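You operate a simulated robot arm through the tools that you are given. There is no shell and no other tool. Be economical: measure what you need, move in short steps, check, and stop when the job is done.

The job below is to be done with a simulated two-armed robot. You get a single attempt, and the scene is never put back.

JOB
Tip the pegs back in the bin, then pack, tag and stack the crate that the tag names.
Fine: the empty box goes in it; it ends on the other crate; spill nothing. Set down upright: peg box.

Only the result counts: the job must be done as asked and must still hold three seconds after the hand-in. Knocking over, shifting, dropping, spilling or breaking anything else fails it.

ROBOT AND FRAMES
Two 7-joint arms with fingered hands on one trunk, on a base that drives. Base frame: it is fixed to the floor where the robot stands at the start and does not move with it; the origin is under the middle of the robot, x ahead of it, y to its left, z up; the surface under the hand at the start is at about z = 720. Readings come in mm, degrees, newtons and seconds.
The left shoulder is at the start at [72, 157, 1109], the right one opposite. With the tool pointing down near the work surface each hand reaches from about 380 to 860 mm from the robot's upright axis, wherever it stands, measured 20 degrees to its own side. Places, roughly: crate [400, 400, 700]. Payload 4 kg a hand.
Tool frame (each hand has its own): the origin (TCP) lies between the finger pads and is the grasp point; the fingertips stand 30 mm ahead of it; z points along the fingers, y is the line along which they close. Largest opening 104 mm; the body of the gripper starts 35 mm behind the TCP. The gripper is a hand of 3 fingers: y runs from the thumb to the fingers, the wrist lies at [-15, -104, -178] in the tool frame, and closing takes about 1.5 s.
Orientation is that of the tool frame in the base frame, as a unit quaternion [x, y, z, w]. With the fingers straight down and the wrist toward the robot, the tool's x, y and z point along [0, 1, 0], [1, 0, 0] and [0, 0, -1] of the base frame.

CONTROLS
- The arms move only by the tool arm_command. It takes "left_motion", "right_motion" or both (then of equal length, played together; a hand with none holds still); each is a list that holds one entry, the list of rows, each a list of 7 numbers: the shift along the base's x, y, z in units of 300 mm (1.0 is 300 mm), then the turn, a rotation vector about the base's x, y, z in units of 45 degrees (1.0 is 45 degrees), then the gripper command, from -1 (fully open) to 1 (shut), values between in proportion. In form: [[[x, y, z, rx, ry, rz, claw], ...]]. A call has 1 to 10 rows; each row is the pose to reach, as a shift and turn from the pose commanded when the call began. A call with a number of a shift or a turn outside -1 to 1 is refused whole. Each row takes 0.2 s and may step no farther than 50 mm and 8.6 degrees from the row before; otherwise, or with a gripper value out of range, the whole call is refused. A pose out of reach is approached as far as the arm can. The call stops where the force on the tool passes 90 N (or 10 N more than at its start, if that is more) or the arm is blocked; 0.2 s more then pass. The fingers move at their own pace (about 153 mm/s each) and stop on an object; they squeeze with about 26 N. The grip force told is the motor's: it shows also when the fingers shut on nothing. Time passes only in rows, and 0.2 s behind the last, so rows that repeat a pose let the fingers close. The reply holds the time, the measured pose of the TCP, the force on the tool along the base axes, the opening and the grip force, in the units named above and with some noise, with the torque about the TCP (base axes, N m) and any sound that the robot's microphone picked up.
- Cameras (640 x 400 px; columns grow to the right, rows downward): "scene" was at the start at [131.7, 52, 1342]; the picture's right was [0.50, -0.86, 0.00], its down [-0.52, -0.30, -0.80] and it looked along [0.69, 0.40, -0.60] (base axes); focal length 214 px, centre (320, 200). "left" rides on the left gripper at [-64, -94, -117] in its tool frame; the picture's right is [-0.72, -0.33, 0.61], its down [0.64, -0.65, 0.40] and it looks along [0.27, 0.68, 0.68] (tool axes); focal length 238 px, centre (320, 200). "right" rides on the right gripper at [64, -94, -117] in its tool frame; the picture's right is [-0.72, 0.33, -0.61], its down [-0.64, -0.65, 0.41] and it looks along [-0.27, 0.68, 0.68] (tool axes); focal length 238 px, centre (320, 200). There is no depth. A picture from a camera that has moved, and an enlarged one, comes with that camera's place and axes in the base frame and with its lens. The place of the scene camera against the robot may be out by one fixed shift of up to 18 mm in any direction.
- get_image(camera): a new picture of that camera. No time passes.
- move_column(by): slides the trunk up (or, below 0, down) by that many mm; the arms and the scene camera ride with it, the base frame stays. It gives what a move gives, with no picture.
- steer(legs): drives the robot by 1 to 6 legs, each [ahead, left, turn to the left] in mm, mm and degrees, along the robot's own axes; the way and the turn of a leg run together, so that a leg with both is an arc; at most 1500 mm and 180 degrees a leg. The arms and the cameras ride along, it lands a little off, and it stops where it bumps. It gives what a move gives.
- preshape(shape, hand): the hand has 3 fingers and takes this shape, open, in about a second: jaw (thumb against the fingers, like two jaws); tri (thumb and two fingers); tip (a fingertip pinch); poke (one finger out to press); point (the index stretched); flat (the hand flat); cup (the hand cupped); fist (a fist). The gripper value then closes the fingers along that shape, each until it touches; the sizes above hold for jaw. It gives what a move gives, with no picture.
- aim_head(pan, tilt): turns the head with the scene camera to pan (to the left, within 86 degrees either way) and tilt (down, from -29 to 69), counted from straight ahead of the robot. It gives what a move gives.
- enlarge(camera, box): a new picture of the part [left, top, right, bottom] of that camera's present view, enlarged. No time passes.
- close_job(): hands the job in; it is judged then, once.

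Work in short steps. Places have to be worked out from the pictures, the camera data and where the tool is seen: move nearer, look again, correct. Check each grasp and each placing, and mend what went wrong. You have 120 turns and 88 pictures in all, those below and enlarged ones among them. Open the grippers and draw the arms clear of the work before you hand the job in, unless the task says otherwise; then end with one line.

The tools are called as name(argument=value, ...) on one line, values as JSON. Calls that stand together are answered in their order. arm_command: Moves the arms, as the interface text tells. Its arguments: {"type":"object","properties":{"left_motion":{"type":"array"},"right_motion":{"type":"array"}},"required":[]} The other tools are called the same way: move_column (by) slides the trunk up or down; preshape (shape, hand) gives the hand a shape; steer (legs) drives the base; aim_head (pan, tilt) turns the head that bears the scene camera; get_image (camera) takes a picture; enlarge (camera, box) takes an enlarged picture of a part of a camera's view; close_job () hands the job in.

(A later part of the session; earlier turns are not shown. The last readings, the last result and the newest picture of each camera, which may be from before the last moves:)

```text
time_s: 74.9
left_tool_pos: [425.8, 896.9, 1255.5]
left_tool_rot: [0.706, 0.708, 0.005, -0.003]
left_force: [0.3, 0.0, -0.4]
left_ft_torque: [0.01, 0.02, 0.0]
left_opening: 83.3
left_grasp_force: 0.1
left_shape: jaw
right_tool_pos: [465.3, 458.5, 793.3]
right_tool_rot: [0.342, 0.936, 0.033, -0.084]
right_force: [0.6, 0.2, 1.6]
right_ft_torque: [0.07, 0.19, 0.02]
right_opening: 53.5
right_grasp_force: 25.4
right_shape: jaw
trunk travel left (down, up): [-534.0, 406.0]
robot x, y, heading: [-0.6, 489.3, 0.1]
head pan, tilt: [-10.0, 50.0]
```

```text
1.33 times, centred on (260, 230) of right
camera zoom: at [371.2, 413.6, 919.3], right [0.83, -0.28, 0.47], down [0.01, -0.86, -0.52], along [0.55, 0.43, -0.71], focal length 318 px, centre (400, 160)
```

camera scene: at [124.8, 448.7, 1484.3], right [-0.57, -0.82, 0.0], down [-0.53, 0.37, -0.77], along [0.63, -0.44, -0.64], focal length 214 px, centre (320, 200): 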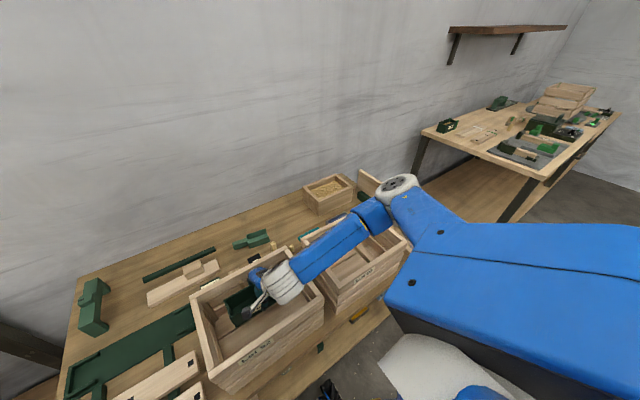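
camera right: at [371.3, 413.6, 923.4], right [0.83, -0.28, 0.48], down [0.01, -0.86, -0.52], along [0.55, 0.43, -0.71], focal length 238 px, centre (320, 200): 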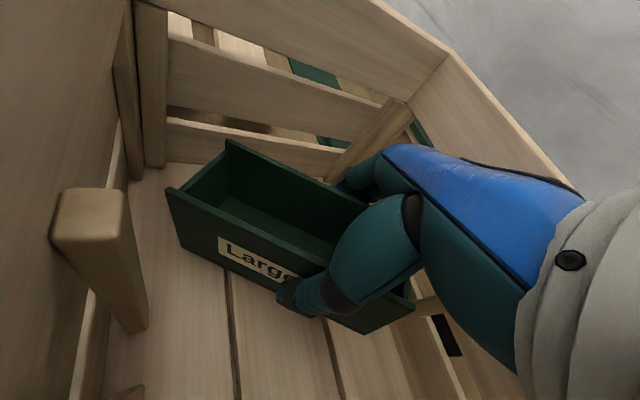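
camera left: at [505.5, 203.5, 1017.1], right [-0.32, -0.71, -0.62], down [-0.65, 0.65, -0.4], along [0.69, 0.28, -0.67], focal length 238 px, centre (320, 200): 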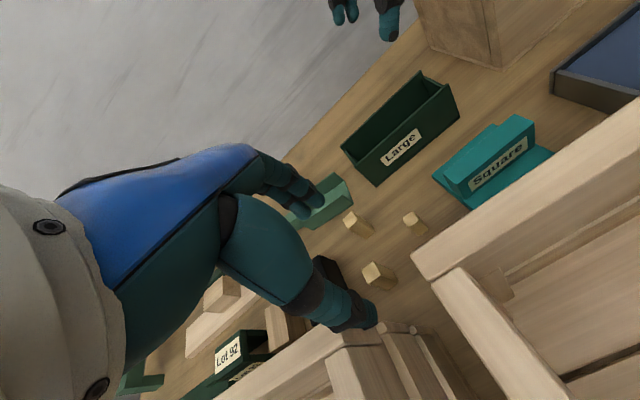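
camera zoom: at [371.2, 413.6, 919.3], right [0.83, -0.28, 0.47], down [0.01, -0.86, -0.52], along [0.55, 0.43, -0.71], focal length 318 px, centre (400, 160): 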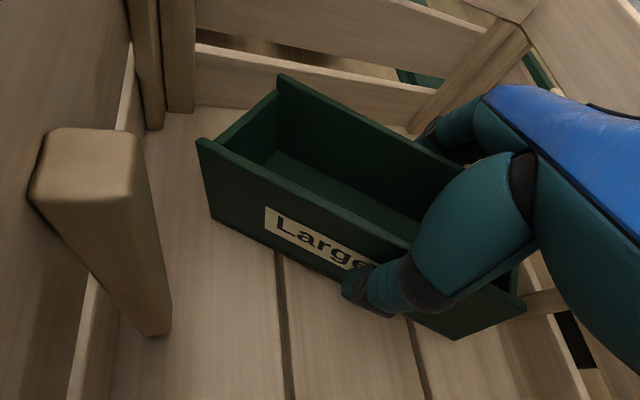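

Geometry puts both ends' bottoms at about z 745–750, i.e. level on the floor, and the weight is carried. I open modestly and lift out.

arm_command(right_motion=[[[0, 0, 0, 0, 0, 0, 0], [0, 0, 0, 0, 0, 0, -0.2], [0, 0, 0, 0, 0, 0, -0.4], [0, 0, 0, 0, 0, 0, -0.4], [0, 0, 0, 0, 0, 0, -0.4]]])

get_image(camera="right")

```text
time_s: 76.1
left_tool_pos: [424.5, 897.0, 1255.0]
left_tool_rot: [0.706, 0.708, 0.006, -0.003]
left_force: [-0.8, 1.0, 0.2]
left_ft_torque: [0.02, -0.01, 0.0]
left_opening: 83.2
left_grasp_force: 0.1
left_shape: jaw
right_tool_pos: [464.3, 459.8, 793.0]
right_tool_rot: [0.342, 0.935, 0.033, -0.085]
right_force: [0.1, 0.7, -0.4]
right_ft_torque: [0.01, -0.05, -0.01]
right_opening: 72.5
right_grasp_force: 0.1
right_shape: jaw
trunk travel left (down, up): [-534.0, 406.0]
robot x, y, heading: [0.6, 485.2, 0.1]
head pan, tilt: [-10.0, 50.0]
```

```text
35 pictures are left
camera right: at [371.1, 413.7, 919.4], right [0.83, -0.28, 0.48], down [0.01, -0.86, -0.51], along [0.55, 0.43, -0.71], focal length 238 px, centre (320, 200)
```

right: 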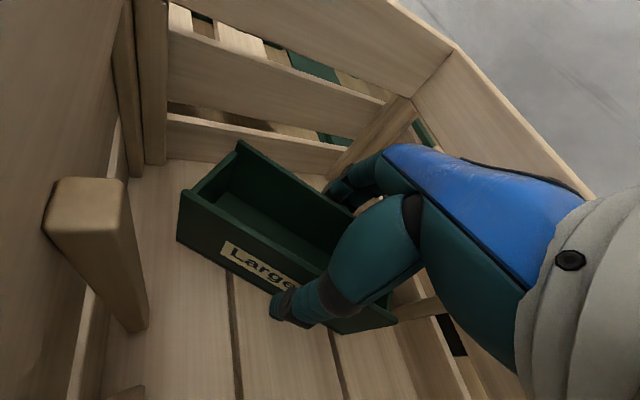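

Released, box sitting on the crate floor. I raise straight up with the trunk and check the box.

move_column(by=200)

get_image(camera="right")

```text
time_s: 78.3
left_tool_pos: [425.2, 896.2, 1456.0]
left_tool_rot: [0.706, 0.708, 0.006, -0.002]
left_force: [1.3, 0.2, 0.1]
left_ft_torque: [0.01, -0.02, 0.04]
left_opening: 83.1
left_grasp_force: 0.0
left_shape: jaw
right_tool_pos: [464.4, 459.0, 993.9]
right_tool_rot: [0.342, 0.935, 0.033, -0.085]
right_force: [0.8, -0.4, -0.7]
right_ft_torque: [0.01, -0.03, 0.01]
right_opening: 72.3
right_grasp_force: 0.0
right_shape: jaw
trunk travel left (down, up): [-734.0, 206.0]
robot x, y, heading: [1.1, 488.4, 0.0]
head pan, tilt: [-10.0, 50.0]
```

```text
34 pictures are left
camera right: at [371.4, 413.9, 1119.3], right [0.83, -0.28, 0.48], down [0.01, -0.86, -0.51], along [0.55, 0.43, -0.71], focal length 238 px, centre (320, 200)
```

right: 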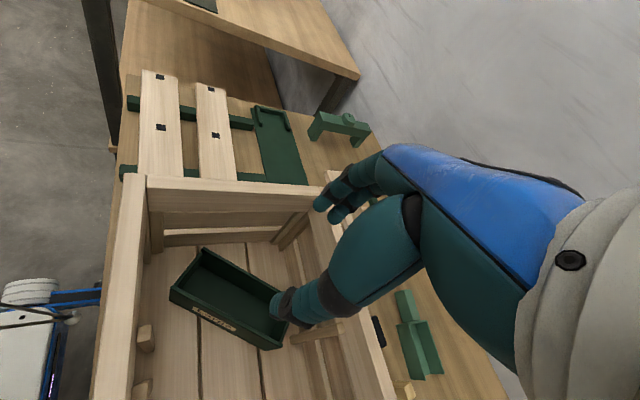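

The empty box sits upright in crate 92. Next is the tag: I drive back right to y≈260 so the left hand can take it, and bring the left hand lower for a view.

steer(legs=[[0, -228, 0]])

arm_command(left_motion=[[[0.04, -0.03, -0.14, 0, 0, 0, -0.6], [0.08, -0.07, -0.28, 0, 0, 0, -0.6], [0.12, -0.1, -0.42, 0, 0, 0, -0.6], [0.16, -0.14, -0.56, 0, 0, 0, -0.6], [0.2, -0.18, -0.7, 0, 0, 0, -0.6], [0.25, -0.22, -0.84, 0, 0, 0, -0.6], [0.3, -0.27, -0.96, 0, 0, 0, -0.6]]], right_motion=[[[-0.02, -0.05, 0.05, 0, 0, 0, -1], [-0.04, -0.1, 0.1, 0, 0, 0, -1], [-0.06, -0.15, 0.15, 0, 0, 0, -1], [-0.08, -0.2, 0.2, 0, 0, 0, -1], [-0.1, -0.25, 0.25, 0, 0, 0, -1], [-0.12, -0.3, 0.3, 0, 0, 0, -1], [-0.14, -0.35, 0.35, 0, 0, 0, -1]]])

get_image(camera="left")

```text
time_s: 80.0
left_tool_pos: [426.0, 674.1, 1455.1]
left_tool_rot: [0.706, 0.708, 0.005, -0.002]
left_force: [0.3, 0.1, -0.2]
left_ft_torque: [-0.03, 0.0, -0.02]
left_opening: 83.3
left_grasp_force: 0.1
left_shape: jaw
right_tool_pos: [465.6, 236.0, 992.6]
right_tool_rot: [0.341, 0.936, 0.031, -0.084]
right_force: [-0.5, 0.6, 0.6]
right_ft_torque: [-0.07, 0.01, -0.01]
right_opening: 72.4
right_grasp_force: 0.1
right_shape: jaw
trunk travel left (down, up): [-734.0, 206.0]
robot x, y, heading: [0.9, 262.8, 0.2]
head pan, tilt: [-10.0, 50.0]
```

```text
time_s: 81.6
left_tool_pos: [515.1, 585.3, 1169.7]
left_tool_rot: [0.706, 0.708, 0.007, -0.003]
left_force: [0.4, 0.4, 0.2]
left_ft_torque: [0.0, 0.03, 0.0]
left_opening: 83.4
left_grasp_force: 0.0
left_shape: jaw
right_tool_pos: [422.6, 127.4, 1097.5]
right_tool_rot: [0.341, 0.936, 0.033, -0.084]
right_force: [0.8, -0.1, 0.8]
right_ft_torque: [-0.01, -0.04, -0.04]
right_opening: 103.7
right_grasp_force: 0.0
right_shape: jaw
trunk travel left (down, up): [-734.0, 206.0]
robot x, y, heading: [-0.8, 260.9, 0.4]
head pan, tilt: [-10.0, 50.0]
```

```text
33 pictures are left
camera left: at [419.4, 519.1, 1284.6], right [-0.32, -0.71, -0.62], down [-0.65, 0.64, -0.4], along [0.69, 0.28, -0.67], focal length 238 px, centre (320, 200)
```

left: 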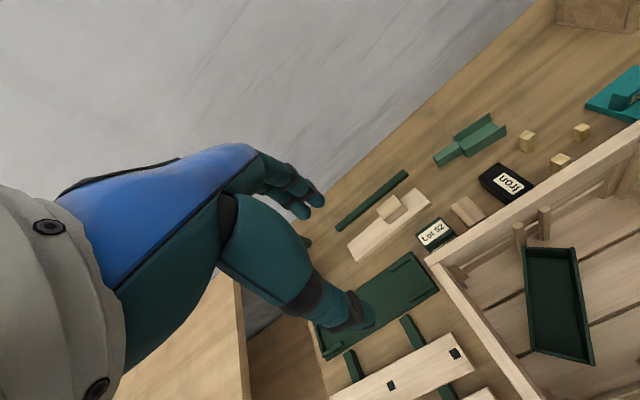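

Tag and crate corner visible; I zoom on the tag for geometry.

enlarge(camera="left", box=[395, 200, 475, 250])

enlarge(camera="left", box=[400, 100, 640, 400])

```text
8.00 times, centred on (435, 225) of left
camera zoom: at [419.4, 519.1, 1284.6], right [-0.32, -0.71, -0.62], down [-0.65, 0.64, -0.4], along [0.69, 0.28, -0.67], focal length 1907 px, centre (-600, 0)
```

zoom: 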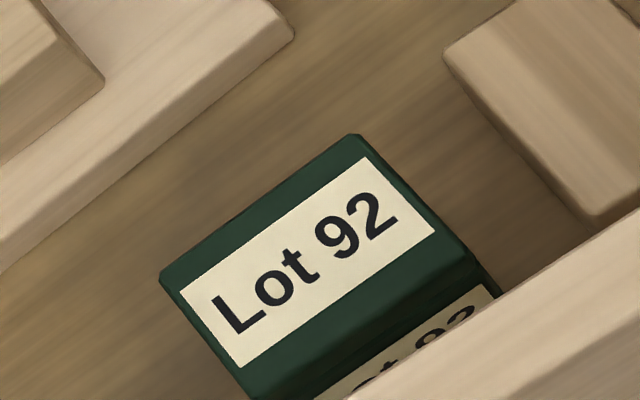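

```text
1.33 times, centred on (520, 250) of left
camera zoom: at [419.4, 519.1, 1284.6], right [-0.32, -0.71, -0.62], down [-0.65, 0.64, -0.4], along [0.69, 0.28, -0.67], focal length 318 px, centre (53, 133)
```

zoom: 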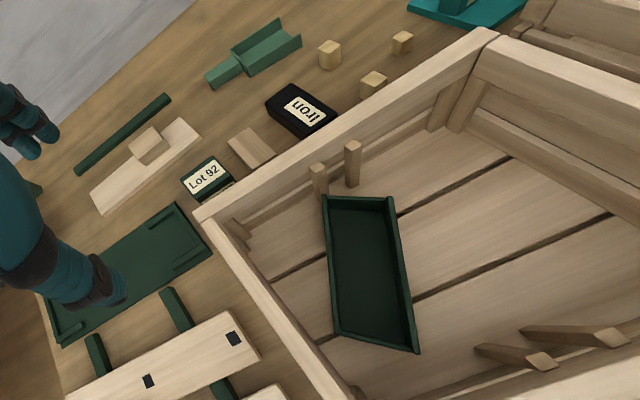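

Tag: top ≈ 43 (x) × 62 (y) mm centred near (649,534), z ≈ 762. To clear the crate's rear wall with the wrist, I'll grip it across x with the left hand leaning ~38° left. I raise the right hand away, lean the left and place it over the tag.

arm_command(left_motion=[[[0.05, -0.02, 0, -0.1, 0, 0, -0.54], [0.1, -0.04, 0, -0.2, 0, 0, -0.54], [0.15, -0.06, 0, -0.3, 0, 0, -0.54], [0.2, -0.08, 0, -0.4, 0, 0, -0.54], [0.25, -0.1, 0, -0.5, 0, 0, -0.54], [0.3, -0.12, 0, -0.6, 0, 0, -0.54], [0.35, -0.14, 0, -0.7, 0, 0, -0.54], [0.4, -0.16, 0, -0.8, 0, 0, -0.54], [0.447, -0.17, 0, -0.844, 0, 0, -0.54]]], right_motion=[[[0, -0.05, 0.08, 0, 0, 0, -1], [0, -0.1, 0.16, 0, 0, 0, -1], [0, -0.15, 0.24, 0, 0, 0, -1], [0, -0.2, 0.32, 0, 0, 0, -1], [0, -0.25, 0.4, 0, 0, 0, -1], [0, -0.3, 0.48, 0, 0, 0, -1], [0, -0.35, 0.55, 0, 0, 0, -1], [0, -0.4, 0.6, 0, 0, 0, -1], [0, -0.4, 0.65, 0, 0, 0, -1]]])

```text
time_s: 83.6
left_tool_pos: [650.5, 532.7, 1167.6]
left_tool_rot: [0.669, 0.672, -0.225, 0.227]
left_force: [-0.3, 0.0, 0.2]
left_ft_torque: [-0.02, -0.04, 0.02]
left_opening: 80.5
left_grasp_force: 0.0
left_shape: jaw
right_tool_pos: [421.7, 5.2, 1292.7]
right_tool_rot: [0.341, 0.936, 0.033, -0.085]
right_force: [0.1, 0.0, -0.8]
right_ft_torque: [0.02, 0.0, -0.02]
right_opening: 103.8
right_grasp_force: 0.1
right_shape: jaw
right hand out of reach, approached as far as the arm can: row 3, 4, 5, 6, 7, 8
trunk travel left (down, up): [-734.0, 206.0]
robot x, y, heading: [1.6, 264.6, 0.0]
head pan, tilt: [-10.0, 50.0]
```

Good. I lower the trunk 250 mm (left TCP to ≈918) and look.

move_column(by=-250)

get_image(camera="left")

```text
time_s: 86.2
left_tool_pos: [648.9, 536.0, 918.3]
left_tool_rot: [0.669, 0.672, -0.224, 0.226]
left_force: [-0.1, 0.8, 0.6]
left_ft_torque: [0.04, -0.01, 0.04]
left_opening: 80.3
left_grasp_force: 0.0
left_shape: jaw
right_tool_pos: [421.7, 6.2, 1042.6]
right_tool_rot: [0.342, 0.935, 0.033, -0.084]
right_force: [0.1, 0.1, 0.2]
right_ft_torque: [-0.01, 0.03, -0.01]
right_opening: 104.0
right_grasp_force: 0.0
right_shape: jaw
trunk travel left (down, up): [-484.0, 456.0]
robot x, y, heading: [2.9, 260.9, 0.1]
head pan, tilt: [-10.0, 50.0]
```

```text
30 pictures are left
camera left: at [553.8, 553.5, 1049.6], right [-0.32, -0.95, -0.05], down [-0.65, 0.26, -0.71], along [0.69, -0.19, -0.7], focal length 238 px, centre (320, 200)
```

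left: 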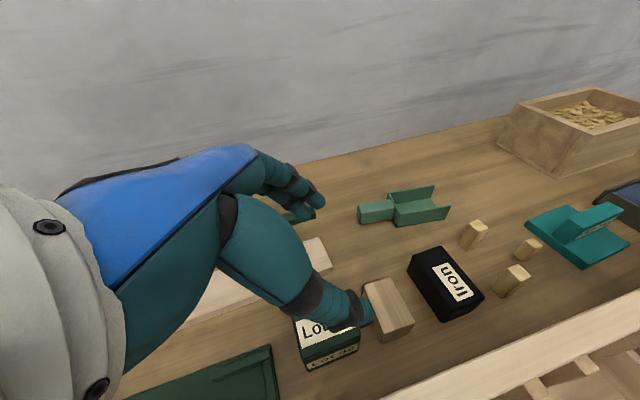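

I zoom on the tag to settle its height.

enlarge(camera="left", box=[280, 290, 400, 385])

```text
4.21 times, centred on (340, 338) of left
camera zoom: at [553.8, 553.5, 1049.6], right [-0.32, -0.95, -0.05], down [-0.65, 0.26, -0.71], along [0.69, -0.19, -0.7], focal length 1004 px, centre (236, -379)
```

zoom: 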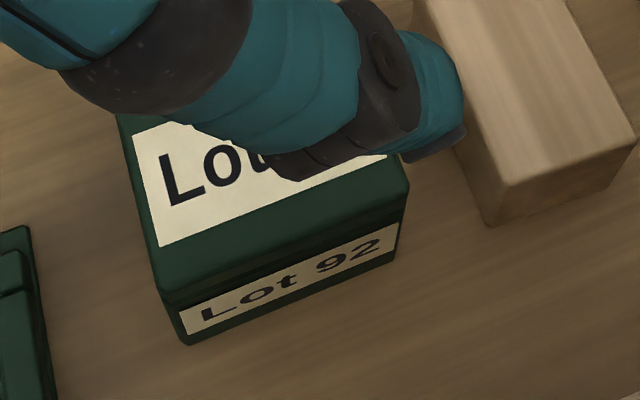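

The tag is x 618–658, y 504–565, top z≈786 (65 mm tall saddle). I shift 11 mm back, lean to 50° for wrist clearance, and step down to z≈830.

arm_command(left_motion=[[[-0.012, 0.005, -0.05, -0.13, 0, 0, -0.54], [-0.037, 0.013, -0.1, -0.267, 0, 0, -0.54], [-0.037, 0.013, -0.2, -0.267, 0, 0, -0.54], [-0.037, 0.013, -0.29, -0.267, 0, 0, -0.54], [-0.037, 0.013, -0.29, -0.267, 0, 0, -0.54]]])

aim_head(pan=15, tilt=45)

get_image(camera="scene")

get_image(camera="left")

```text
time_s: 87.4
left_tool_pos: [636.6, 537.3, 832.9]
left_tool_rot: [0.64, 0.645, -0.294, 0.295]
left_force: [-0.4, 0.2, -1.7]
left_ft_torque: [0.02, 0.02, -0.03]
left_opening: 80.4
left_grasp_force: 0.1
left_shape: jaw
right_tool_pos: [422.0, 6.5, 1042.0]
right_tool_rot: [0.341, 0.936, 0.034, -0.084]
right_force: [-0.8, 0.5, -0.9]
right_ft_torque: [0.0, -0.03, 0.02]
right_opening: 104.0
right_grasp_force: 0.1
right_shape: jaw
trunk travel left (down, up): [-484.0, 456.0]
robot x, y, heading: [-3.1, 264.6, 0.1]
head pan, tilt: [-10.0, 50.0]
```

```text
time_s: 88.2
left_tool_pos: [638.0, 537.5, 834.4]
left_tool_rot: [0.641, 0.645, -0.294, 0.295]
left_force: [-0.5, 0.3, 0.0]
left_ft_torque: [0.01, -0.02, 0.01]
left_opening: 80.7
left_grasp_force: 0.0
left_shape: jaw
right_tool_pos: [423.5, 6.7, 1042.1]
right_tool_rot: [0.34, 0.936, 0.034, -0.083]
right_force: [0.4, 0.1, 0.2]
right_ft_torque: [0.0, 0.0, -0.03]
right_opening: 104.1
right_grasp_force: 0.1
right_shape: jaw
trunk travel left (down, up): [-484.0, 456.0]
robot x, y, heading: [1.9, 261.0, 0.1]
head pan, tilt: [15.0, 45.0]
```

```text
28 pictures are left
camera scene: at [135.2, 289.6, 1288.9], right [0.26, -0.97, 0.0], down [-0.68, -0.18, -0.71], along [0.68, 0.18, -0.71], focal length 214 px, centre (320, 200)
```

scene: 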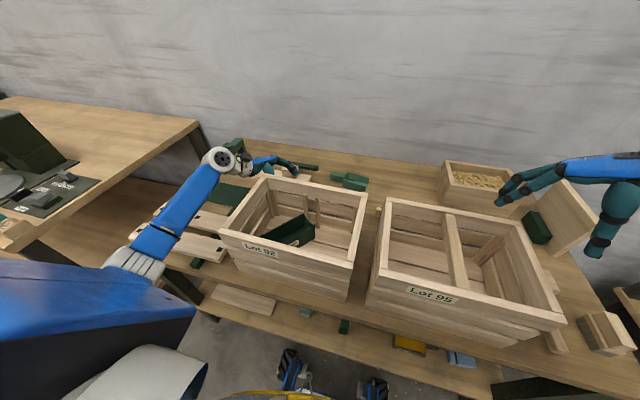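

```text
27 pictures are left
camera left: at [541.5, 583.7, 957.4], right [-0.32, -0.94, 0.14], down [-0.65, 0.11, -0.75], along [0.69, -0.33, -0.65], focal length 238 px, centre (320, 200)
```

left: 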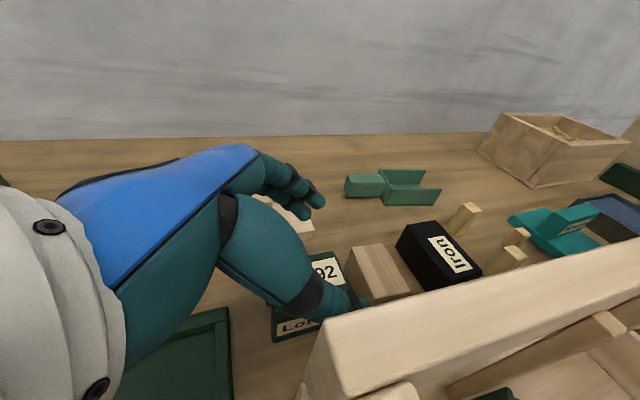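

The wrist camera would come down very near the crate's corner (y≈568), so I shift 8 mm left and lean 5° more, then descend to z≈769 in steps.

arm_command(left_motion=[[[0, 0.015, 0, -0.06, 0, 0, -0.54], [0, 0.025, 0, -0.111, 0, 0, -0.54], [0, 0.025, -0.07, -0.111, 0, 0, -0.54], [0, 0.025, -0.14, -0.111, 0, 0, -0.54], [0, 0.025, -0.14, -0.111, 0, 0, -0.54]]])

get_image(camera="left")

```text
time_s: 89.5
left_tool_pos: [636.5, 545.3, 790.4]
left_tool_rot: [0.628, 0.631, -0.322, 0.324]
left_force: [0.5, -0.3, -0.4]
left_ft_torque: [-0.02, -0.01, -0.02]
left_opening: 80.7
left_grasp_force: 0.0
left_shape: jaw
right_tool_pos: [422.0, 6.6, 1042.5]
right_tool_rot: [0.341, 0.936, 0.033, -0.083]
right_force: [0.8, -0.5, -0.4]
right_ft_torque: [-0.01, -0.01, 0.01]
right_opening: 104.0
right_grasp_force: 0.1
right_shape: jaw
trunk travel left (down, up): [-484.0, 456.0]
robot x, y, heading: [0.2, 265.4, -0.1]
head pan, tilt: [15.0, 45.0]
```

```text
26 pictures are left
camera left: at [542.3, 602.3, 909.5], right [-0.32, -0.92, 0.23], down [-0.65, 0.04, -0.76], along [0.69, -0.39, -0.61], focal length 238 px, centre (320, 200)
```

left: 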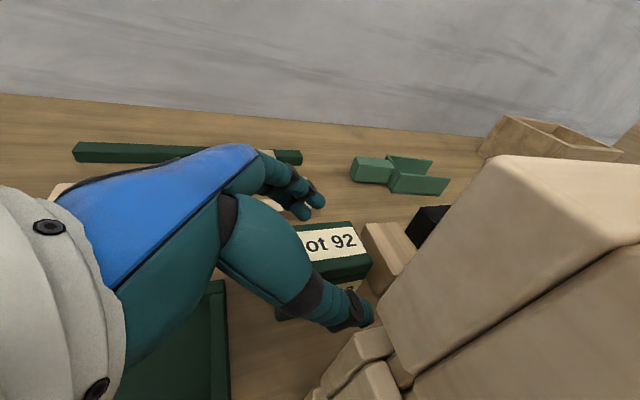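

The fingers straddle the tag. I descend the last 20 mm and close.

arm_command(left_motion=[[[0, 0, -0.035, 0, 0, 0, -0.54], [0, 0, -0.067, 0, 0, 0, -0.54], [0, 0, -0.067, 0, 0, 0, -0.2], [0, 0, -0.067, 0, 0, 0, 0.2], [0, 0, -0.067, 0, 0, 0, 1], [0, 0, -0.067, 0, 0, 0, 1], [0, 0, -0.067, 0, 0, 0, 1], [0, 0, -0.067, 0, 0, 0, 1]]])

get_image(camera="left")

```text
time_s: 91.2
left_tool_pos: [637.9, 545.6, 768.9]
left_tool_rot: [0.627, 0.632, -0.321, 0.323]
left_force: [0.5, 1.0, 0.5]
left_ft_torque: [0.02, -0.03, -0.01]
left_opening: 38.5
left_grasp_force: 26.2
left_shape: jaw
right_tool_pos: [422.4, 7.6, 1043.3]
right_tool_rot: [0.341, 0.936, 0.034, -0.084]
right_force: [-0.2, 0.3, 0.2]
right_ft_torque: [0.0, 0.02, -0.02]
right_opening: 104.0
right_grasp_force: 0.0
right_shape: jaw
trunk travel left (down, up): [-484.0, 456.0]
robot x, y, heading: [2.5, 263.6, 0.1]
head pan, tilt: [15.0, 45.0]
```

```text
25 pictures are left
camera left: at [542.0, 602.3, 889.1], right [-0.32, -0.92, 0.23], down [-0.65, 0.04, -0.76], along [0.69, -0.39, -0.61], focal length 238 px, centre (320, 200)
```

left: 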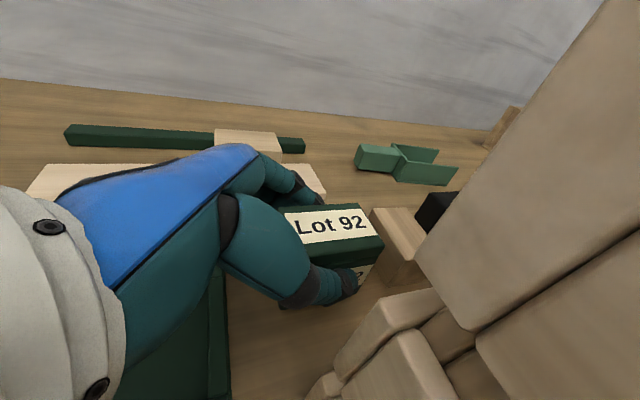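

Tag gripped (38.5 mm). I lift with the trunk 230 mm and look at the tag and the rear rim.

move_column(by=230)

get_image(camera="left")

enlarge(camera="scene", box=[190, 120, 390, 280])

```text
time_s: 93.7
left_tool_pos: [638.6, 545.8, 999.7]
left_tool_rot: [0.627, 0.631, -0.322, 0.324]
left_force: [-0.2, 0.5, -0.3]
left_ft_torque: [0.01, 0.03, 0.0]
left_opening: 38.3
left_grasp_force: 25.7
left_shape: jaw
right_tool_pos: [422.5, 6.3, 1272.9]
right_tool_rot: [0.341, 0.936, 0.033, -0.084]
right_force: [-0.4, 0.5, -0.3]
right_ft_torque: [-0.01, -0.01, 0.02]
right_opening: 103.9
right_grasp_force: 0.1
right_shape: jaw
trunk travel left (down, up): [-714.0, 226.0]
robot x, y, heading: [-2.0, 258.9, -0.1]
head pan, tilt: [15.0, 45.0]
```

```text
24 pictures are left
camera left: at [542.4, 602.3, 1119.0], right [-0.32, -0.92, 0.23], down [-0.65, 0.04, -0.76], along [0.69, -0.39, -0.61], focal length 238 px, centre (320, 200)
```

left: 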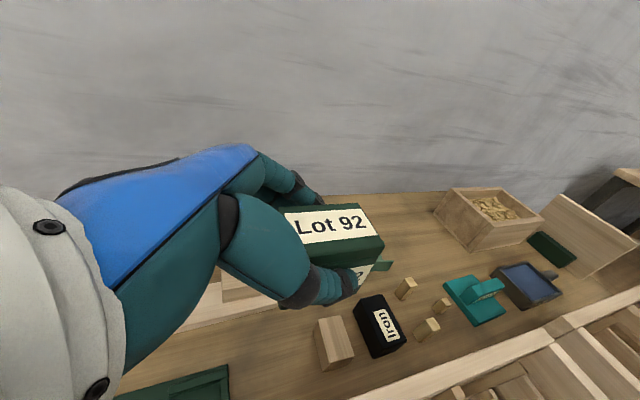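

```text
2.50 times, centred on (290, 200) of scene
camera zoom: at [135.9, 289.6, 1518.8], right [0.26, -0.97, 0.0], down [-0.68, -0.18, -0.71], along [0.68, 0.18, -0.71], focal length 536 px, centre (395, 200)
```

zoom: 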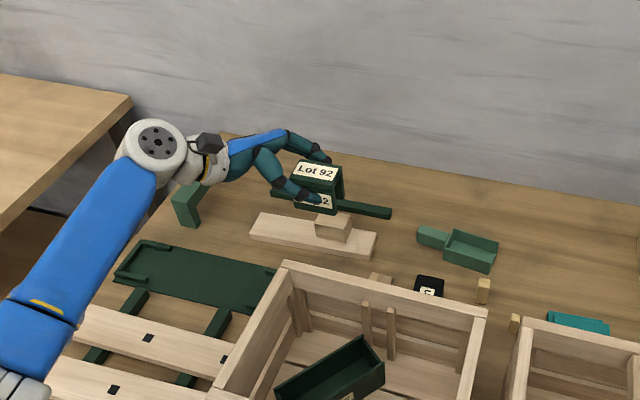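

Tag is held upright. I zoom on its open end (slot width) and on the rear rim (thickness and position).

enlarge(camera="scene", box=[272, 178, 312, 208])

enlarge(camera="scene", box=[260, 215, 370, 265])

```text
13.33 times, centred on (292, 193) of scene
camera zoom: at [135.9, 289.6, 1518.8], right [0.26, -0.97, 0.0], down [-0.68, -0.18, -0.71], along [0.68, 0.18, -0.71], focal length 2860 px, centre (693, 293)
```

zoom: 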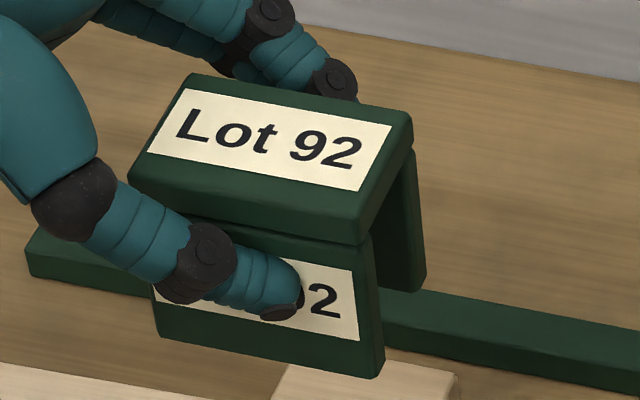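

```text
5.82 times, centred on (315, 240) of scene
camera zoom: at [135.9, 289.6, 1518.8], right [0.26, -0.97, 0.0], down [-0.68, -0.18, -0.71], along [0.68, 0.18, -0.71], focal length 1248 px, centre (349, -33)
```

zoom: 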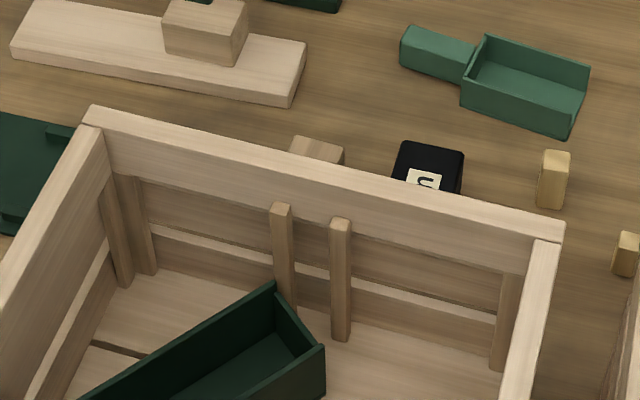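

Slot ≈ 22 mm between legs, rim ≈ 16 mm thick with outer edge near x≈563. I bring the tag just above the rear rim, between corner post and sticks.

arm_command(left_motion=[[[-0.05, -0.03, 0, 0, 0, 0, 1], [-0.12, -0.06, 0, 0, 0, 0, 1], [-0.19, -0.1, -0.02, 0, 0, 0, 1], [-0.26, -0.14, -0.06, 0, 0, 0, 1], [-0.277, -0.153, -0.1, 0, 0, 0, 1], [-0.277, -0.153, -0.14, 0, 0, 0, 1], [-0.277, -0.153, -0.14, 0, 0, 0, 1]]])

enlarge(camera="left", box=[260, 180, 460, 380])

enlarge(camera="scene", box=[250, 180, 350, 260])

```text
time_s: 95.3
left_tool_pos: [555.6, 500.3, 957.2]
left_tool_rot: [0.627, 0.632, -0.322, 0.323]
left_force: [-0.2, 0.1, 0.2]
left_ft_torque: [0.02, 0.01, 0.0]
left_opening: 38.6
left_grasp_force: 25.8
left_shape: jaw
right_tool_pos: [421.6, 6.7, 1274.0]
right_tool_rot: [0.341, 0.936, 0.033, -0.084]
right_force: [-0.4, -0.9, 0.2]
right_ft_torque: [-0.01, 0.0, 0.0]
right_opening: 103.7
right_grasp_force: 0.1
right_shape: jaw
trunk travel left (down, up): [-714.0, 226.0]
robot x, y, heading: [-0.6, 265.3, 0.1]
head pan, tilt: [15.0, 45.0]
```

```text
2.00 times, centred on (360, 280) of left
camera zoom: at [459.4, 556.0, 1077.0], right [-0.32, -0.92, 0.23], down [-0.65, 0.04, -0.76], along [0.69, -0.39, -0.61], focal length 477 px, centre (240, 40)
```

zoom: 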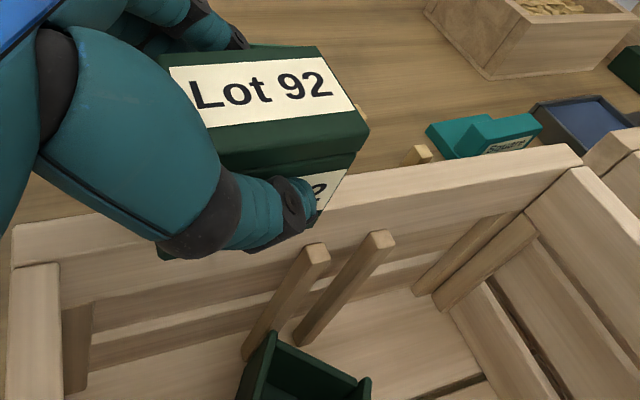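

```text
5.00 times, centred on (300, 220) of scene
camera zoom: at [135.0, 289.5, 1518.9], right [0.26, -0.97, 0.0], down [-0.68, -0.18, -0.71], along [0.68, 0.18, -0.71], focal length 1072 px, centre (420, 100)
```

zoom: 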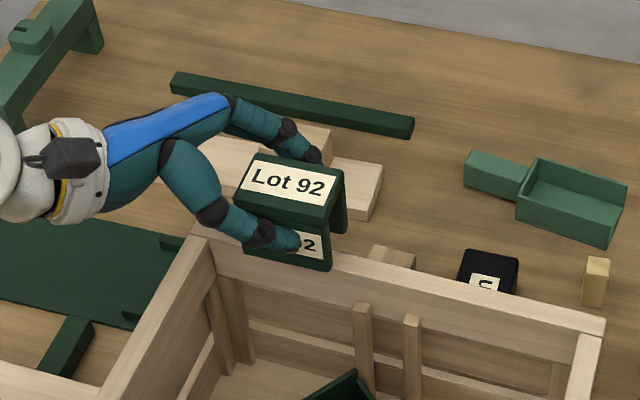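

I zoom tightly on the tag's leg ends versus the rim to measure the x misalignment.

enlarge(camera="scene", box=[288, 206, 338, 240])

enlarge(camera="left", box=[330, 230, 430, 300])

```text
11.76 times, centred on (313, 223) of scene
camera zoom: at [135.0, 289.5, 1518.9], right [0.26, -0.97, 0.0], down [-0.68, -0.18, -0.71], along [0.68, 0.18, -0.71], focal length 2523 px, centre (402, -71)
```

zoom: 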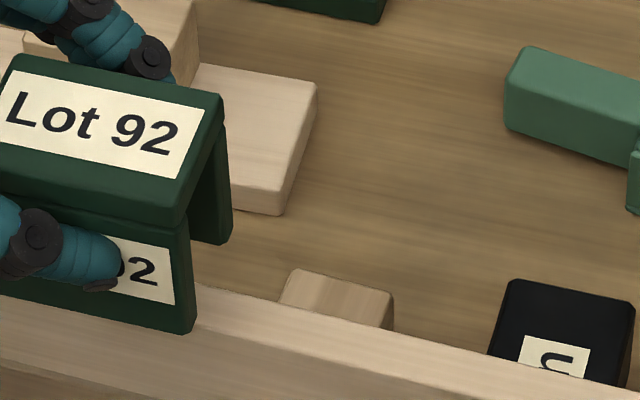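

```text
5.71 times, centred on (380, 265) of left
camera zoom: at [459.4, 556.0, 1077.0], right [-0.32, -0.92, 0.23], down [-0.65, 0.04, -0.76], along [0.69, -0.39, -0.61], focal length 1362 px, centre (-23, -171)
```

zoom: 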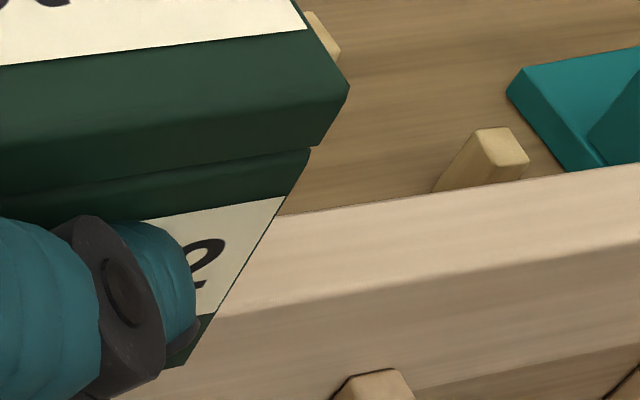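

Both cameras put the rim centre at x≈552 (rim z≈899). I shift −3 mm and lower 20 mm to start the legs over the wall, watching forces.

arm_command(left_motion=[[[-0.01, 0, 0, 0, 0, 0, 1], [-0.01, 0, -0.02, 0, 0, 0, 1], [-0.01, 0, -0.04, 0, 0, 0, 1], [-0.01, 0, -0.067, 0, 0, 0, 1], [-0.01, 0, -0.067, 0, 0, 0, 1]]])

enlarge(camera="scene", box=[270, 200, 350, 250])

```text
time_s: 96.5
left_tool_pos: [552.5, 500.8, 936.5]
left_tool_rot: [0.627, 0.632, -0.321, 0.324]
left_force: [-0.9, 0.5, -0.4]
left_ft_torque: [0.03, -0.02, -0.03]
left_opening: 38.3
left_grasp_force: 25.9
left_shape: jaw
right_tool_pos: [422.8, 6.6, 1273.5]
right_tool_rot: [0.341, 0.936, 0.034, -0.084]
right_force: [-0.2, 0.4, 0.0]
right_ft_torque: [-0.05, 0.04, -0.01]
right_opening: 103.8
right_grasp_force: 0.1
right_shape: jaw
trunk travel left (down, up): [-714.0, 226.0]
robot x, y, heading: [-1.4, 263.8, 0.1]
head pan, tilt: [15.0, 45.0]
```

```text
8.00 times, centred on (310, 225) of scene
camera zoom: at [135.3, 289.4, 1518.9], right [0.26, -0.97, 0.0], down [-0.68, -0.18, -0.71], along [0.68, 0.18, -0.71], focal length 1716 px, centre (400, 0)
```

zoom: 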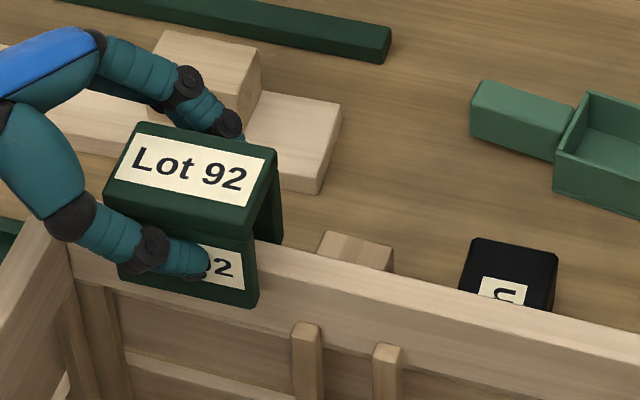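

The legs straddle the wall with no contact force. I lower 28 mm more.

arm_command(left_motion=[[[0, 0, -0.03, 0, 0, 0, 1], [0, 0, -0.06, 0, 0, 0, 1], [0, 0, -0.08, 0, 0, 0, 1], [0, 0, -0.093, 0, 0, 0, 1]]])

enlarge(camera="left", box=[200, 150, 440, 330])

```text
time_s: 97.5
left_tool_pos: [552.2, 501.4, 908.4]
left_tool_rot: [0.627, 0.632, -0.321, 0.324]
left_force: [-0.1, -0.5, -1.0]
left_ft_torque: [0.04, 0.03, 0.02]
left_opening: 38.4
left_grasp_force: 26.0
left_shape: jaw
right_tool_pos: [423.4, 7.7, 1273.2]
right_tool_rot: [0.34, 0.936, 0.034, -0.084]
right_force: [0.3, 0.5, -0.2]
right_ft_torque: [0.01, 0.01, 0.02]
right_opening: 103.9
right_grasp_force: 0.1
right_shape: jaw
trunk travel left (down, up): [-714.0, 226.0]
robot x, y, heading: [1.2, 260.5, 0.1]
head pan, tilt: [15.0, 45.0]
```

```text
2.22 times, centred on (320, 240) of left
camera zoom: at [456.2, 557.3, 1028.5], right [-0.32, -0.92, 0.23], down [-0.65, 0.04, -0.76], along [0.69, -0.39, -0.61], focal length 530 px, centre (320, 111)
```

zoom: 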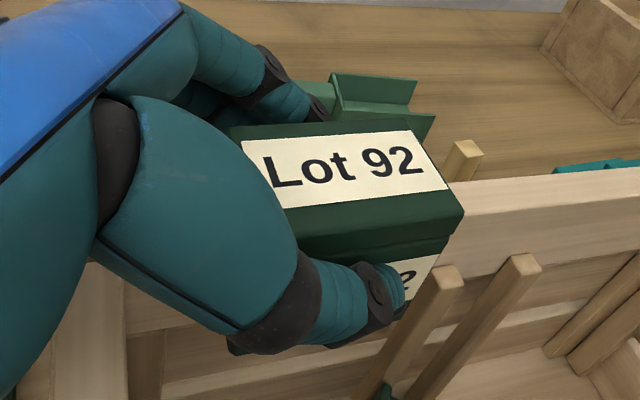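

Seating well. I go down in small steps until I feel contact.

arm_command(left_motion=[[[0, 0, -0.01, 0, 0, 0, 1], [0, 0, -0.02, 0, 0, 0, 1], [0, 0, -0.02, 0, 0, 0, 1]]])

arm_command(left_motion=[[[0, 0, -0.008, 0, 0, 0, 1], [0, 0, -0.013, 0, 0, 0, 1], [0, 0, -0.013, 0, 0, 0, 1]]])

```text
time_s: 98.3
left_tool_pos: [553.0, 500.2, 902.5]
left_tool_rot: [0.627, 0.632, -0.321, 0.324]
left_force: [-0.5, 0.1, -0.1]
left_ft_torque: [0.03, -0.01, -0.02]
left_opening: 38.2
left_grasp_force: 26.0
left_shape: jaw
right_tool_pos: [423.2, 7.1, 1272.2]
right_tool_rot: [0.341, 0.936, 0.033, -0.084]
right_force: [0.4, 0.5, -0.1]
right_ft_torque: [-0.01, 0.03, 0.0]
right_opening: 103.7
right_grasp_force: 0.0
right_shape: jaw
trunk travel left (down, up): [-714.0, 226.0]
robot x, y, heading: [1.6, 264.1, 0.6]
head pan, tilt: [15.0, 45.0]
```

```text
time_s: 99.1
left_tool_pos: [552.1, 500.8, 899.4]
left_tool_rot: [0.627, 0.632, -0.32, 0.323]
left_force: [-0.1, 0.1, -0.7]
left_ft_torque: [0.0, 0.02, 0.02]
left_opening: 38.7
left_grasp_force: 25.7
left_shape: jaw
right_tool_pos: [422.0, 6.8, 1273.1]
right_tool_rot: [0.342, 0.935, 0.033, -0.085]
right_force: [-0.4, 0.1, -0.5]
right_ft_torque: [0.03, -0.01, 0.0]
right_opening: 103.8
right_grasp_force: 0.2
right_shape: jaw
trunk travel left (down, up): [-714.0, 226.0]
robot x, y, heading: [-3.4, 261.9, 0.1]
head pan, tilt: [15.0, 45.0]
```

arm_command(left_motion=[[[0, 0, -0.008, 0, 0, 0, 1], [0, 0, -0.013, 0, 0, 0, 1], [0, 0, -0.013, 0, 0, 0, 1]]])

arm_command(left_motion=[[[0, 0, -0.006, 0, 0, 0, 1], [0, 0, -0.01, 0, 0, 0, 1], [0, 0, -0.01, 0, 0, 0, 1]]])

```text
time_s: 99.9
left_tool_pos: [550.6, 499.8, 899.4]
left_tool_rot: [0.627, 0.631, -0.321, 0.325]
left_force: [1.6, 2.4, 11.4]
left_ft_torque: [-0.16, -0.11, -0.03]
left_opening: 38.6
left_grasp_force: 25.9
left_shape: jaw
right_tool_pos: [421.2, 5.7, 1272.6]
right_tool_rot: [0.341, 0.936, 0.033, -0.083]
right_force: [0.1, 0.6, 0.6]
right_ft_torque: [-0.01, 0.0, 0.02]
right_opening: 103.9
right_grasp_force: 0.1
right_shape: jaw
trunk travel left (down, up): [-714.0, 226.0]
robot x, y, heading: [0.1, 262.6, 0.1]
head pan, tilt: [15.0, 45.0]
```

```text
time_s: 100.7
left_tool_pos: [550.4, 500.2, 896.5]
left_tool_rot: [0.627, 0.631, -0.32, 0.326]
left_force: [2.9, 5.3, 24.2]
left_ft_torque: [-0.39, -0.28, -0.08]
left_opening: 39.3
left_grasp_force: 25.9
left_shape: jaw
right_tool_pos: [419.2, 6.3, 1273.9]
right_tool_rot: [0.341, 0.936, 0.034, -0.083]
right_force: [0.0, -0.1, 0.6]
right_ft_torque: [0.0, -0.02, 0.0]
right_opening: 103.6
right_grasp_force: 0.1
right_shape: jaw
trunk travel left (down, up): [-714.0, 226.0]
robot x, y, heading: [1.3, 261.0, -0.0]
head pan, tilt: [15.0, 45.0]
```

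Firm contact at the tag's centre: it is seated on the rim. I relax upward slightly, open, and check.

arm_command(left_motion=[[[0, 0, 0.01, 0, 0, 0, 0.6], [0, 0, 0.013, 0, 0, 0, 0.0], [0, 0, 0.013, 0, 0, 0, -0.3], [0, 0, 0.013, 0, 0, 0, -0.4], [0, 0, 0.013, 0, 0, 0, -0.4]]])

arm_command(left_motion=[[[0, 0, 0.06, 0, 0, 0, -0.4], [0, 0, 0.13, 0, 0, 0, -0.4], [0, 0, 0.25, 0, 0, 0, -0.4], [0, 0, 0.4, 0, 0, 0, -0.4], [0, 0, 0.5, 0, 0, 0, -0.4]]])

enlarge(camera="scene", box=[250, 190, 350, 260])

```text
time_s: 101.9
left_tool_pos: [551.1, 499.8, 895.9]
left_tool_rot: [0.627, 0.632, -0.322, 0.323]
left_force: [0.0, -0.2, 0.0]
left_ft_torque: [-0.02, -0.02, 0.01]
left_opening: 72.3
left_grasp_force: 0.1
left_shape: jaw
right_tool_pos: [421.5, 6.2, 1272.6]
right_tool_rot: [0.342, 0.936, 0.034, -0.083]
right_force: [0.7, 0.1, -0.6]
right_ft_torque: [0.02, 0.01, -0.05]
right_opening: 103.9
right_grasp_force: 0.0
right_shape: jaw
trunk travel left (down, up): [-714.0, 226.0]
robot x, y, heading: [2.6, 265.3, 0.4]
head pan, tilt: [15.0, 45.0]
```

```text
time_s: 103.1
left_tool_pos: [549.9, 499.8, 1047.7]
left_tool_rot: [0.627, 0.632, -0.322, 0.323]
left_force: [-0.5, -1.0, -0.5]
left_ft_torque: [0.0, -0.04, -0.03]
left_opening: 72.8
left_grasp_force: 0.0
left_shape: jaw
right_tool_pos: [423.3, 6.5, 1272.6]
right_tool_rot: [0.342, 0.935, 0.033, -0.083]
right_force: [0.0, -0.6, 0.6]
right_ft_torque: [0.01, 0.03, 0.01]
right_opening: 104.1
right_grasp_force: 0.1
right_shape: jaw
trunk travel left (down, up): [-714.0, 226.0]
robot x, y, heading: [-2.6, 261.9, -0.0]
head pan, tilt: [15.0, 45.0]
```

```text
5.71 times, centred on (300, 225) of scene
camera zoom: at [135.0, 289.5, 1518.9], right [0.26, -0.97, 0.0], down [-0.68, -0.18, -0.71], along [0.68, 0.18, -0.71], focal length 1226 px, centre (434, 57)
```

zoom: 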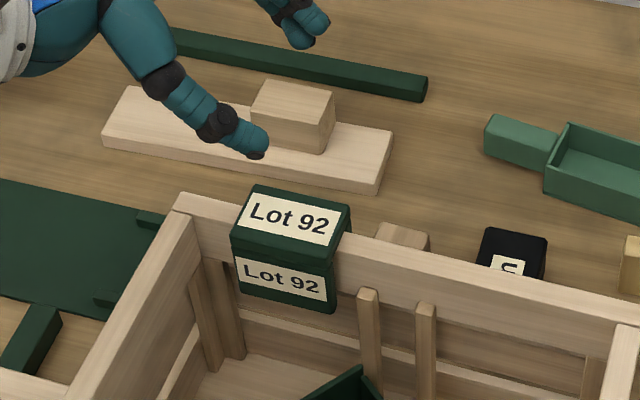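

The tag sits squarely on crate 92's rim. Now I prepare to lift the crate by its side walls: I reorient both hands (fingers down, wrists outward) above the left and right walls.

arm_command(left_motion=[[[-0.03, 0.02, 0.06, 0.16, 0, 0, -0.4], [-0.08, 0.05, 0.12, 0.33, 0, 0, -0.4], [-0.14, 0.09, 0.18, 0.5, 0, 0, -0.4], [-0.2, 0.13, 0.24, 0.67, 0, 0, -0.4], [-0.26, 0.17, 0.3, 0.84, 0, 0, -0.4], [-0.32, 0.2, 0.34, 1.0, 0, 0, -0.4]]], right_motion=[[[0.02, 0.14, 0, -0.07, -0.085, 0, -0.3], [0.04, 0.28, 0, -0.143, -0.17, 0, -0.3], [0.06, 0.42, 0, -0.143, -0.17, 0, -0.3], [0.08, 0.56, 0, -0.143, -0.17, 0, -0.3], [0.1, 0.7, 0, -0.143, -0.17, 0, -0.3], [0.103, 0.82, 0, -0.143, -0.17, 0, -0.3]]])

arm_command(left_motion=[[[0, 0, 0, 0.11, 0, 0, -0.3], [0, 0, 0, 0.222, 0, 0, -0.3], [0, 0, 0, 0.222, 0, 0, -0.3], [0, 0, 0, 0.222, 0, 0, -0.3], [0, 0, 0, 0.222, 0, 0, -0.3]]], right_motion=[[[0, 0, 0, 0, 0, 0.18, -0.3], [0, 0, 0, 0, 0, 0.36, -0.3], [0, 0, 0, 0, 0, 0.54, -0.3], [0, 0, 0, 0, 0, 0.72, -0.3], [0, 0, 0, 0, 0, 0.889, -0.3]]])

arm_command(left_motion=[[[0, 0, 0, 0, 0, -0.18, -0.3], [0, 0, 0, 0, 0, -0.36, -0.3], [0, 0, 0, 0, 0, -0.54, -0.3], [0, 0, 0, 0, 0, -0.72, -0.3], [0, 0, 0, 0, 0, -0.9, -0.3], [0, 0, 0, 0, 0, -1.0, -0.3]]])

arm_command(left_motion=[[[0, 0, 0, 0, 0, -0.18, -0.3], [0, 0, 0, 0, 0, -0.36, -0.3], [0, 0, 0, 0, 0, -0.54, -0.3], [0, 0, 0, 0, 0, -0.72, -0.3], [0, 0, 0, 0, 0, -0.9, -0.3], [0, 0, 0, 0, 0, -1.0, -0.3], [0, 0, 0, 0, 0, -1.0, -0.3]]])

```text
time_s: 104.5
left_tool_pos: [454.2, 564.9, 1148.2]
left_tool_rot: [0.703, 0.707, -0.056, 0.058]
left_force: [0.5, -0.1, -1.6]
left_ft_torque: [-0.02, -0.01, -0.03]
left_opening: 72.4
left_grasp_force: 0.1
left_shape: jaw
right_tool_pos: [453.7, 254.1, 1275.4]
right_tool_rot: [0.343, 0.939, 0.002, -0.001]
right_force: [0.4, -0.2, -0.2]
right_ft_torque: [0.01, -0.01, -0.04]
right_opening: 67.6
right_grasp_force: 0.1
right_shape: jaw
trunk travel left (down, up): [-714.0, 226.0]
robot x, y, heading: [3.3, 264.3, 0.0]
head pan, tilt: [15.0, 45.0]
```

```text
time_s: 105.7
left_tool_pos: [455.9, 561.4, 1148.6]
left_tool_rot: [0.706, 0.708, 0.006, -0.002]
left_force: [-0.5, -1.0, 0.3]
left_ft_torque: [0.0, -0.02, -0.01]
left_opening: 68.2
left_grasp_force: 0.1
left_shape: jaw
right_tool_pos: [454.2, 253.3, 1272.8]
right_tool_rot: [0.161, 0.987, 0.003, -0.003]
right_force: [0.4, 0.2, 0.6]
right_ft_torque: [-0.01, -0.02, 0.01]
right_opening: 68.4
right_grasp_force: 0.0
right_shape: jaw
right hand out of reach, approached as far as the arm can: row 4, 5
trunk travel left (down, up): [-714.0, 226.0]
robot x, y, heading: [-2.1, 264.3, -0.1]
head pan, tilt: [15.0, 45.0]
```

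```text
time_s: 107.1
left_tool_pos: [456.0, 562.0, 1148.5]
left_tool_rot: [0.923, 0.384, 0.007, 0.0]
left_force: [0.0, 0.7, 0.3]
left_ft_torque: [-0.03, -0.01, 0.02]
left_opening: 68.1
left_grasp_force: 0.0
left_shape: jaw
right_tool_pos: [453.0, 253.1, 1274.9]
right_tool_rot: [0.16, 0.987, 0.003, -0.004]
right_force: [0.0, 0.1, -0.5]
right_ft_torque: [0.01, 0.0, 0.01]
right_opening: 67.8
right_grasp_force: 0.1
right_shape: jaw
trunk travel left (down, up): [-714.0, 226.0]
robot x, y, heading: [1.6, 261.4, 0.2]
head pan, tilt: [15.0, 45.0]
```

```text
time_s: 108.7
left_tool_pos: [453.9, 560.8, 1149.0]
left_tool_rot: [1.0, 0.001, 0.007, 0.004]
left_force: [0.9, -0.2, -0.8]
left_ft_torque: [-0.03, 0.0, -0.02]
left_opening: 68.1
left_grasp_force: 0.0
left_shape: jaw
right_tool_pos: [452.6, 252.4, 1274.2]
right_tool_rot: [0.161, 0.987, 0.004, -0.002]
right_force: [0.1, 0.4, -0.1]
right_ft_torque: [-0.01, -0.04, -0.03]
right_opening: 67.7
right_grasp_force: 0.1
right_shape: jaw
trunk travel left (down, up): [-714.0, 226.0]
robot x, y, heading: [-2.8, 261.8, -0.0]
head pan, tilt: [15.0, 45.0]
```

Left hand is set. The right stopped at 71° yaw because it is high; I lower it by 130 mm and finish the yaw.

arm_command(right_motion=[[[0, 0, -0.12, 0, 0, 0, -0.3], [0, 0, -0.24, 0, 0, 0, -0.3], [0, 0.02, -0.36, 0, 0, 0.1, -0.3], [0, 0.04, -0.42, 0, 0, 0.25, -0.3], [0, 0.07, -0.42, 0, 0, 0.41, -0.3], [0, 0.07, -0.42, 0, 0, 0.41, -0.3]]])

aim_head(pan=0, tilt=55)

get_image(camera="scene")

```text
time_s: 110.1
left_tool_pos: [456.5, 561.3, 1148.1]
left_tool_rot: [1.0, 0.002, 0.005, 0.004]
left_force: [0.5, -0.5, -0.7]
left_ft_torque: [0.01, -0.02, 0.0]
left_opening: 68.1
left_grasp_force: 0.0
left_shape: jaw
right_tool_pos: [435.7, 246.7, 1185.1]
right_tool_rot: [0.135, 0.99, -0.004, 0.025]
right_force: [0.0, 0.0, 0.5]
right_ft_torque: [0.02, 0.04, -0.05]
right_opening: 67.9
right_grasp_force: 0.0
right_shape: jaw
right hand out of reach, approached as far as the arm can: row 3, 4, 5, 6
trunk travel left (down, up): [-714.0, 226.0]
robot x, y, heading: [2.2, 265.1, 0.3]
head pan, tilt: [15.0, 45.0]
```

```text
time_s: 110.8
left_tool_pos: [455.0, 560.6, 1147.7]
left_tool_rot: [1.0, 0.002, 0.007, 0.003]
left_force: [-0.6, -0.5, 0.5]
left_ft_torque: [-0.01, 0.01, 0.03]
left_opening: 67.8
left_grasp_force: 0.1
left_shape: jaw
right_tool_pos: [434.7, 246.6, 1185.3]
right_tool_rot: [0.135, 0.991, -0.004, 0.025]
right_force: [-0.4, -0.1, -0.9]
right_ft_torque: [0.01, -0.03, -0.02]
right_opening: 67.7
right_grasp_force: 0.0
right_shape: jaw
trunk travel left (down, up): [-714.0, 226.0]
robot x, y, heading: [2.3, 264.1, 0.1]
head pan, tilt: [0.0, 55.0]
```

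```text
13 pictures are left
camera scene: at [129.3, 269.7, 1505.5], right [0.0, -1.0, 0.0], down [-0.82, 0.0, -0.57], along [0.57, 0.0, -0.82], focal length 214 px, centre (320, 200)
```

scene: 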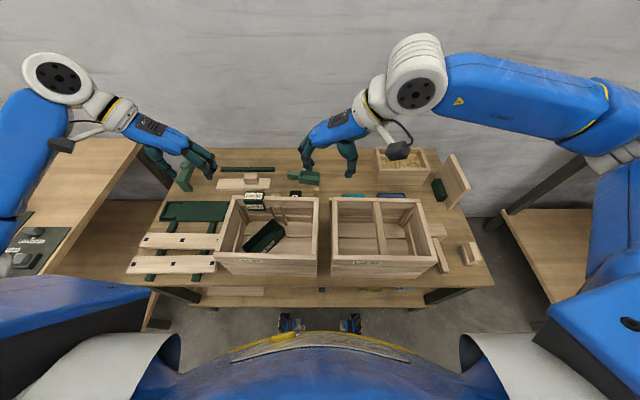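

The right arm works better more to its own side, so I'll centre the robot on crate 92. First a zoom to measure both crates' rims relative to each other.

enlarge(camera="scene", box=[205, 180, 445, 330])

steer(legs=[[0, 140, 0]])

```text
2.67 times, centred on (325, 255) of scene
camera zoom: at [129.3, 269.7, 1505.5], right [0.0, -1.0, 0.0], down [-0.82, 0.0, -0.57], along [0.57, 0.0, -0.82], focal length 572 px, centre (307, 53)
```

zoom: 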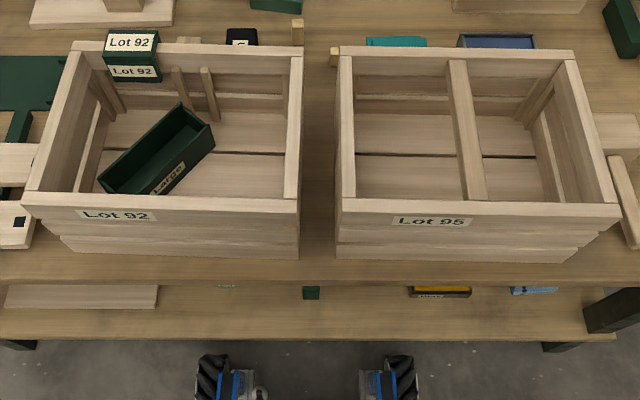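

```text
time_s: 112.2
left_tool_pos: [454.9, 675.6, 1154.4]
left_tool_rot: [1.0, 0.001, 0.006, -0.008]
left_force: [-0.1, -0.9, 0.0]
left_ft_torque: [0.08, -0.01, 0.0]
left_opening: 68.3
left_grasp_force: 0.0
left_shape: jaw
right_tool_pos: [433.9, 359.7, 1184.2]
right_tool_rot: [0.134, 0.991, 0.005, 0.024]
right_force: [0.1, -0.3, 0.1]
right_ft_torque: [0.08, 0.0, 0.0]
right_opening: 67.8
right_grasp_force: 0.1
right_shape: jaw
trunk travel left (down, up): [-714.0, 226.0]
robot x, y, heading: [2.0, 400.4, 0.2]
head pan, tilt: [0.0, 55.0]
```

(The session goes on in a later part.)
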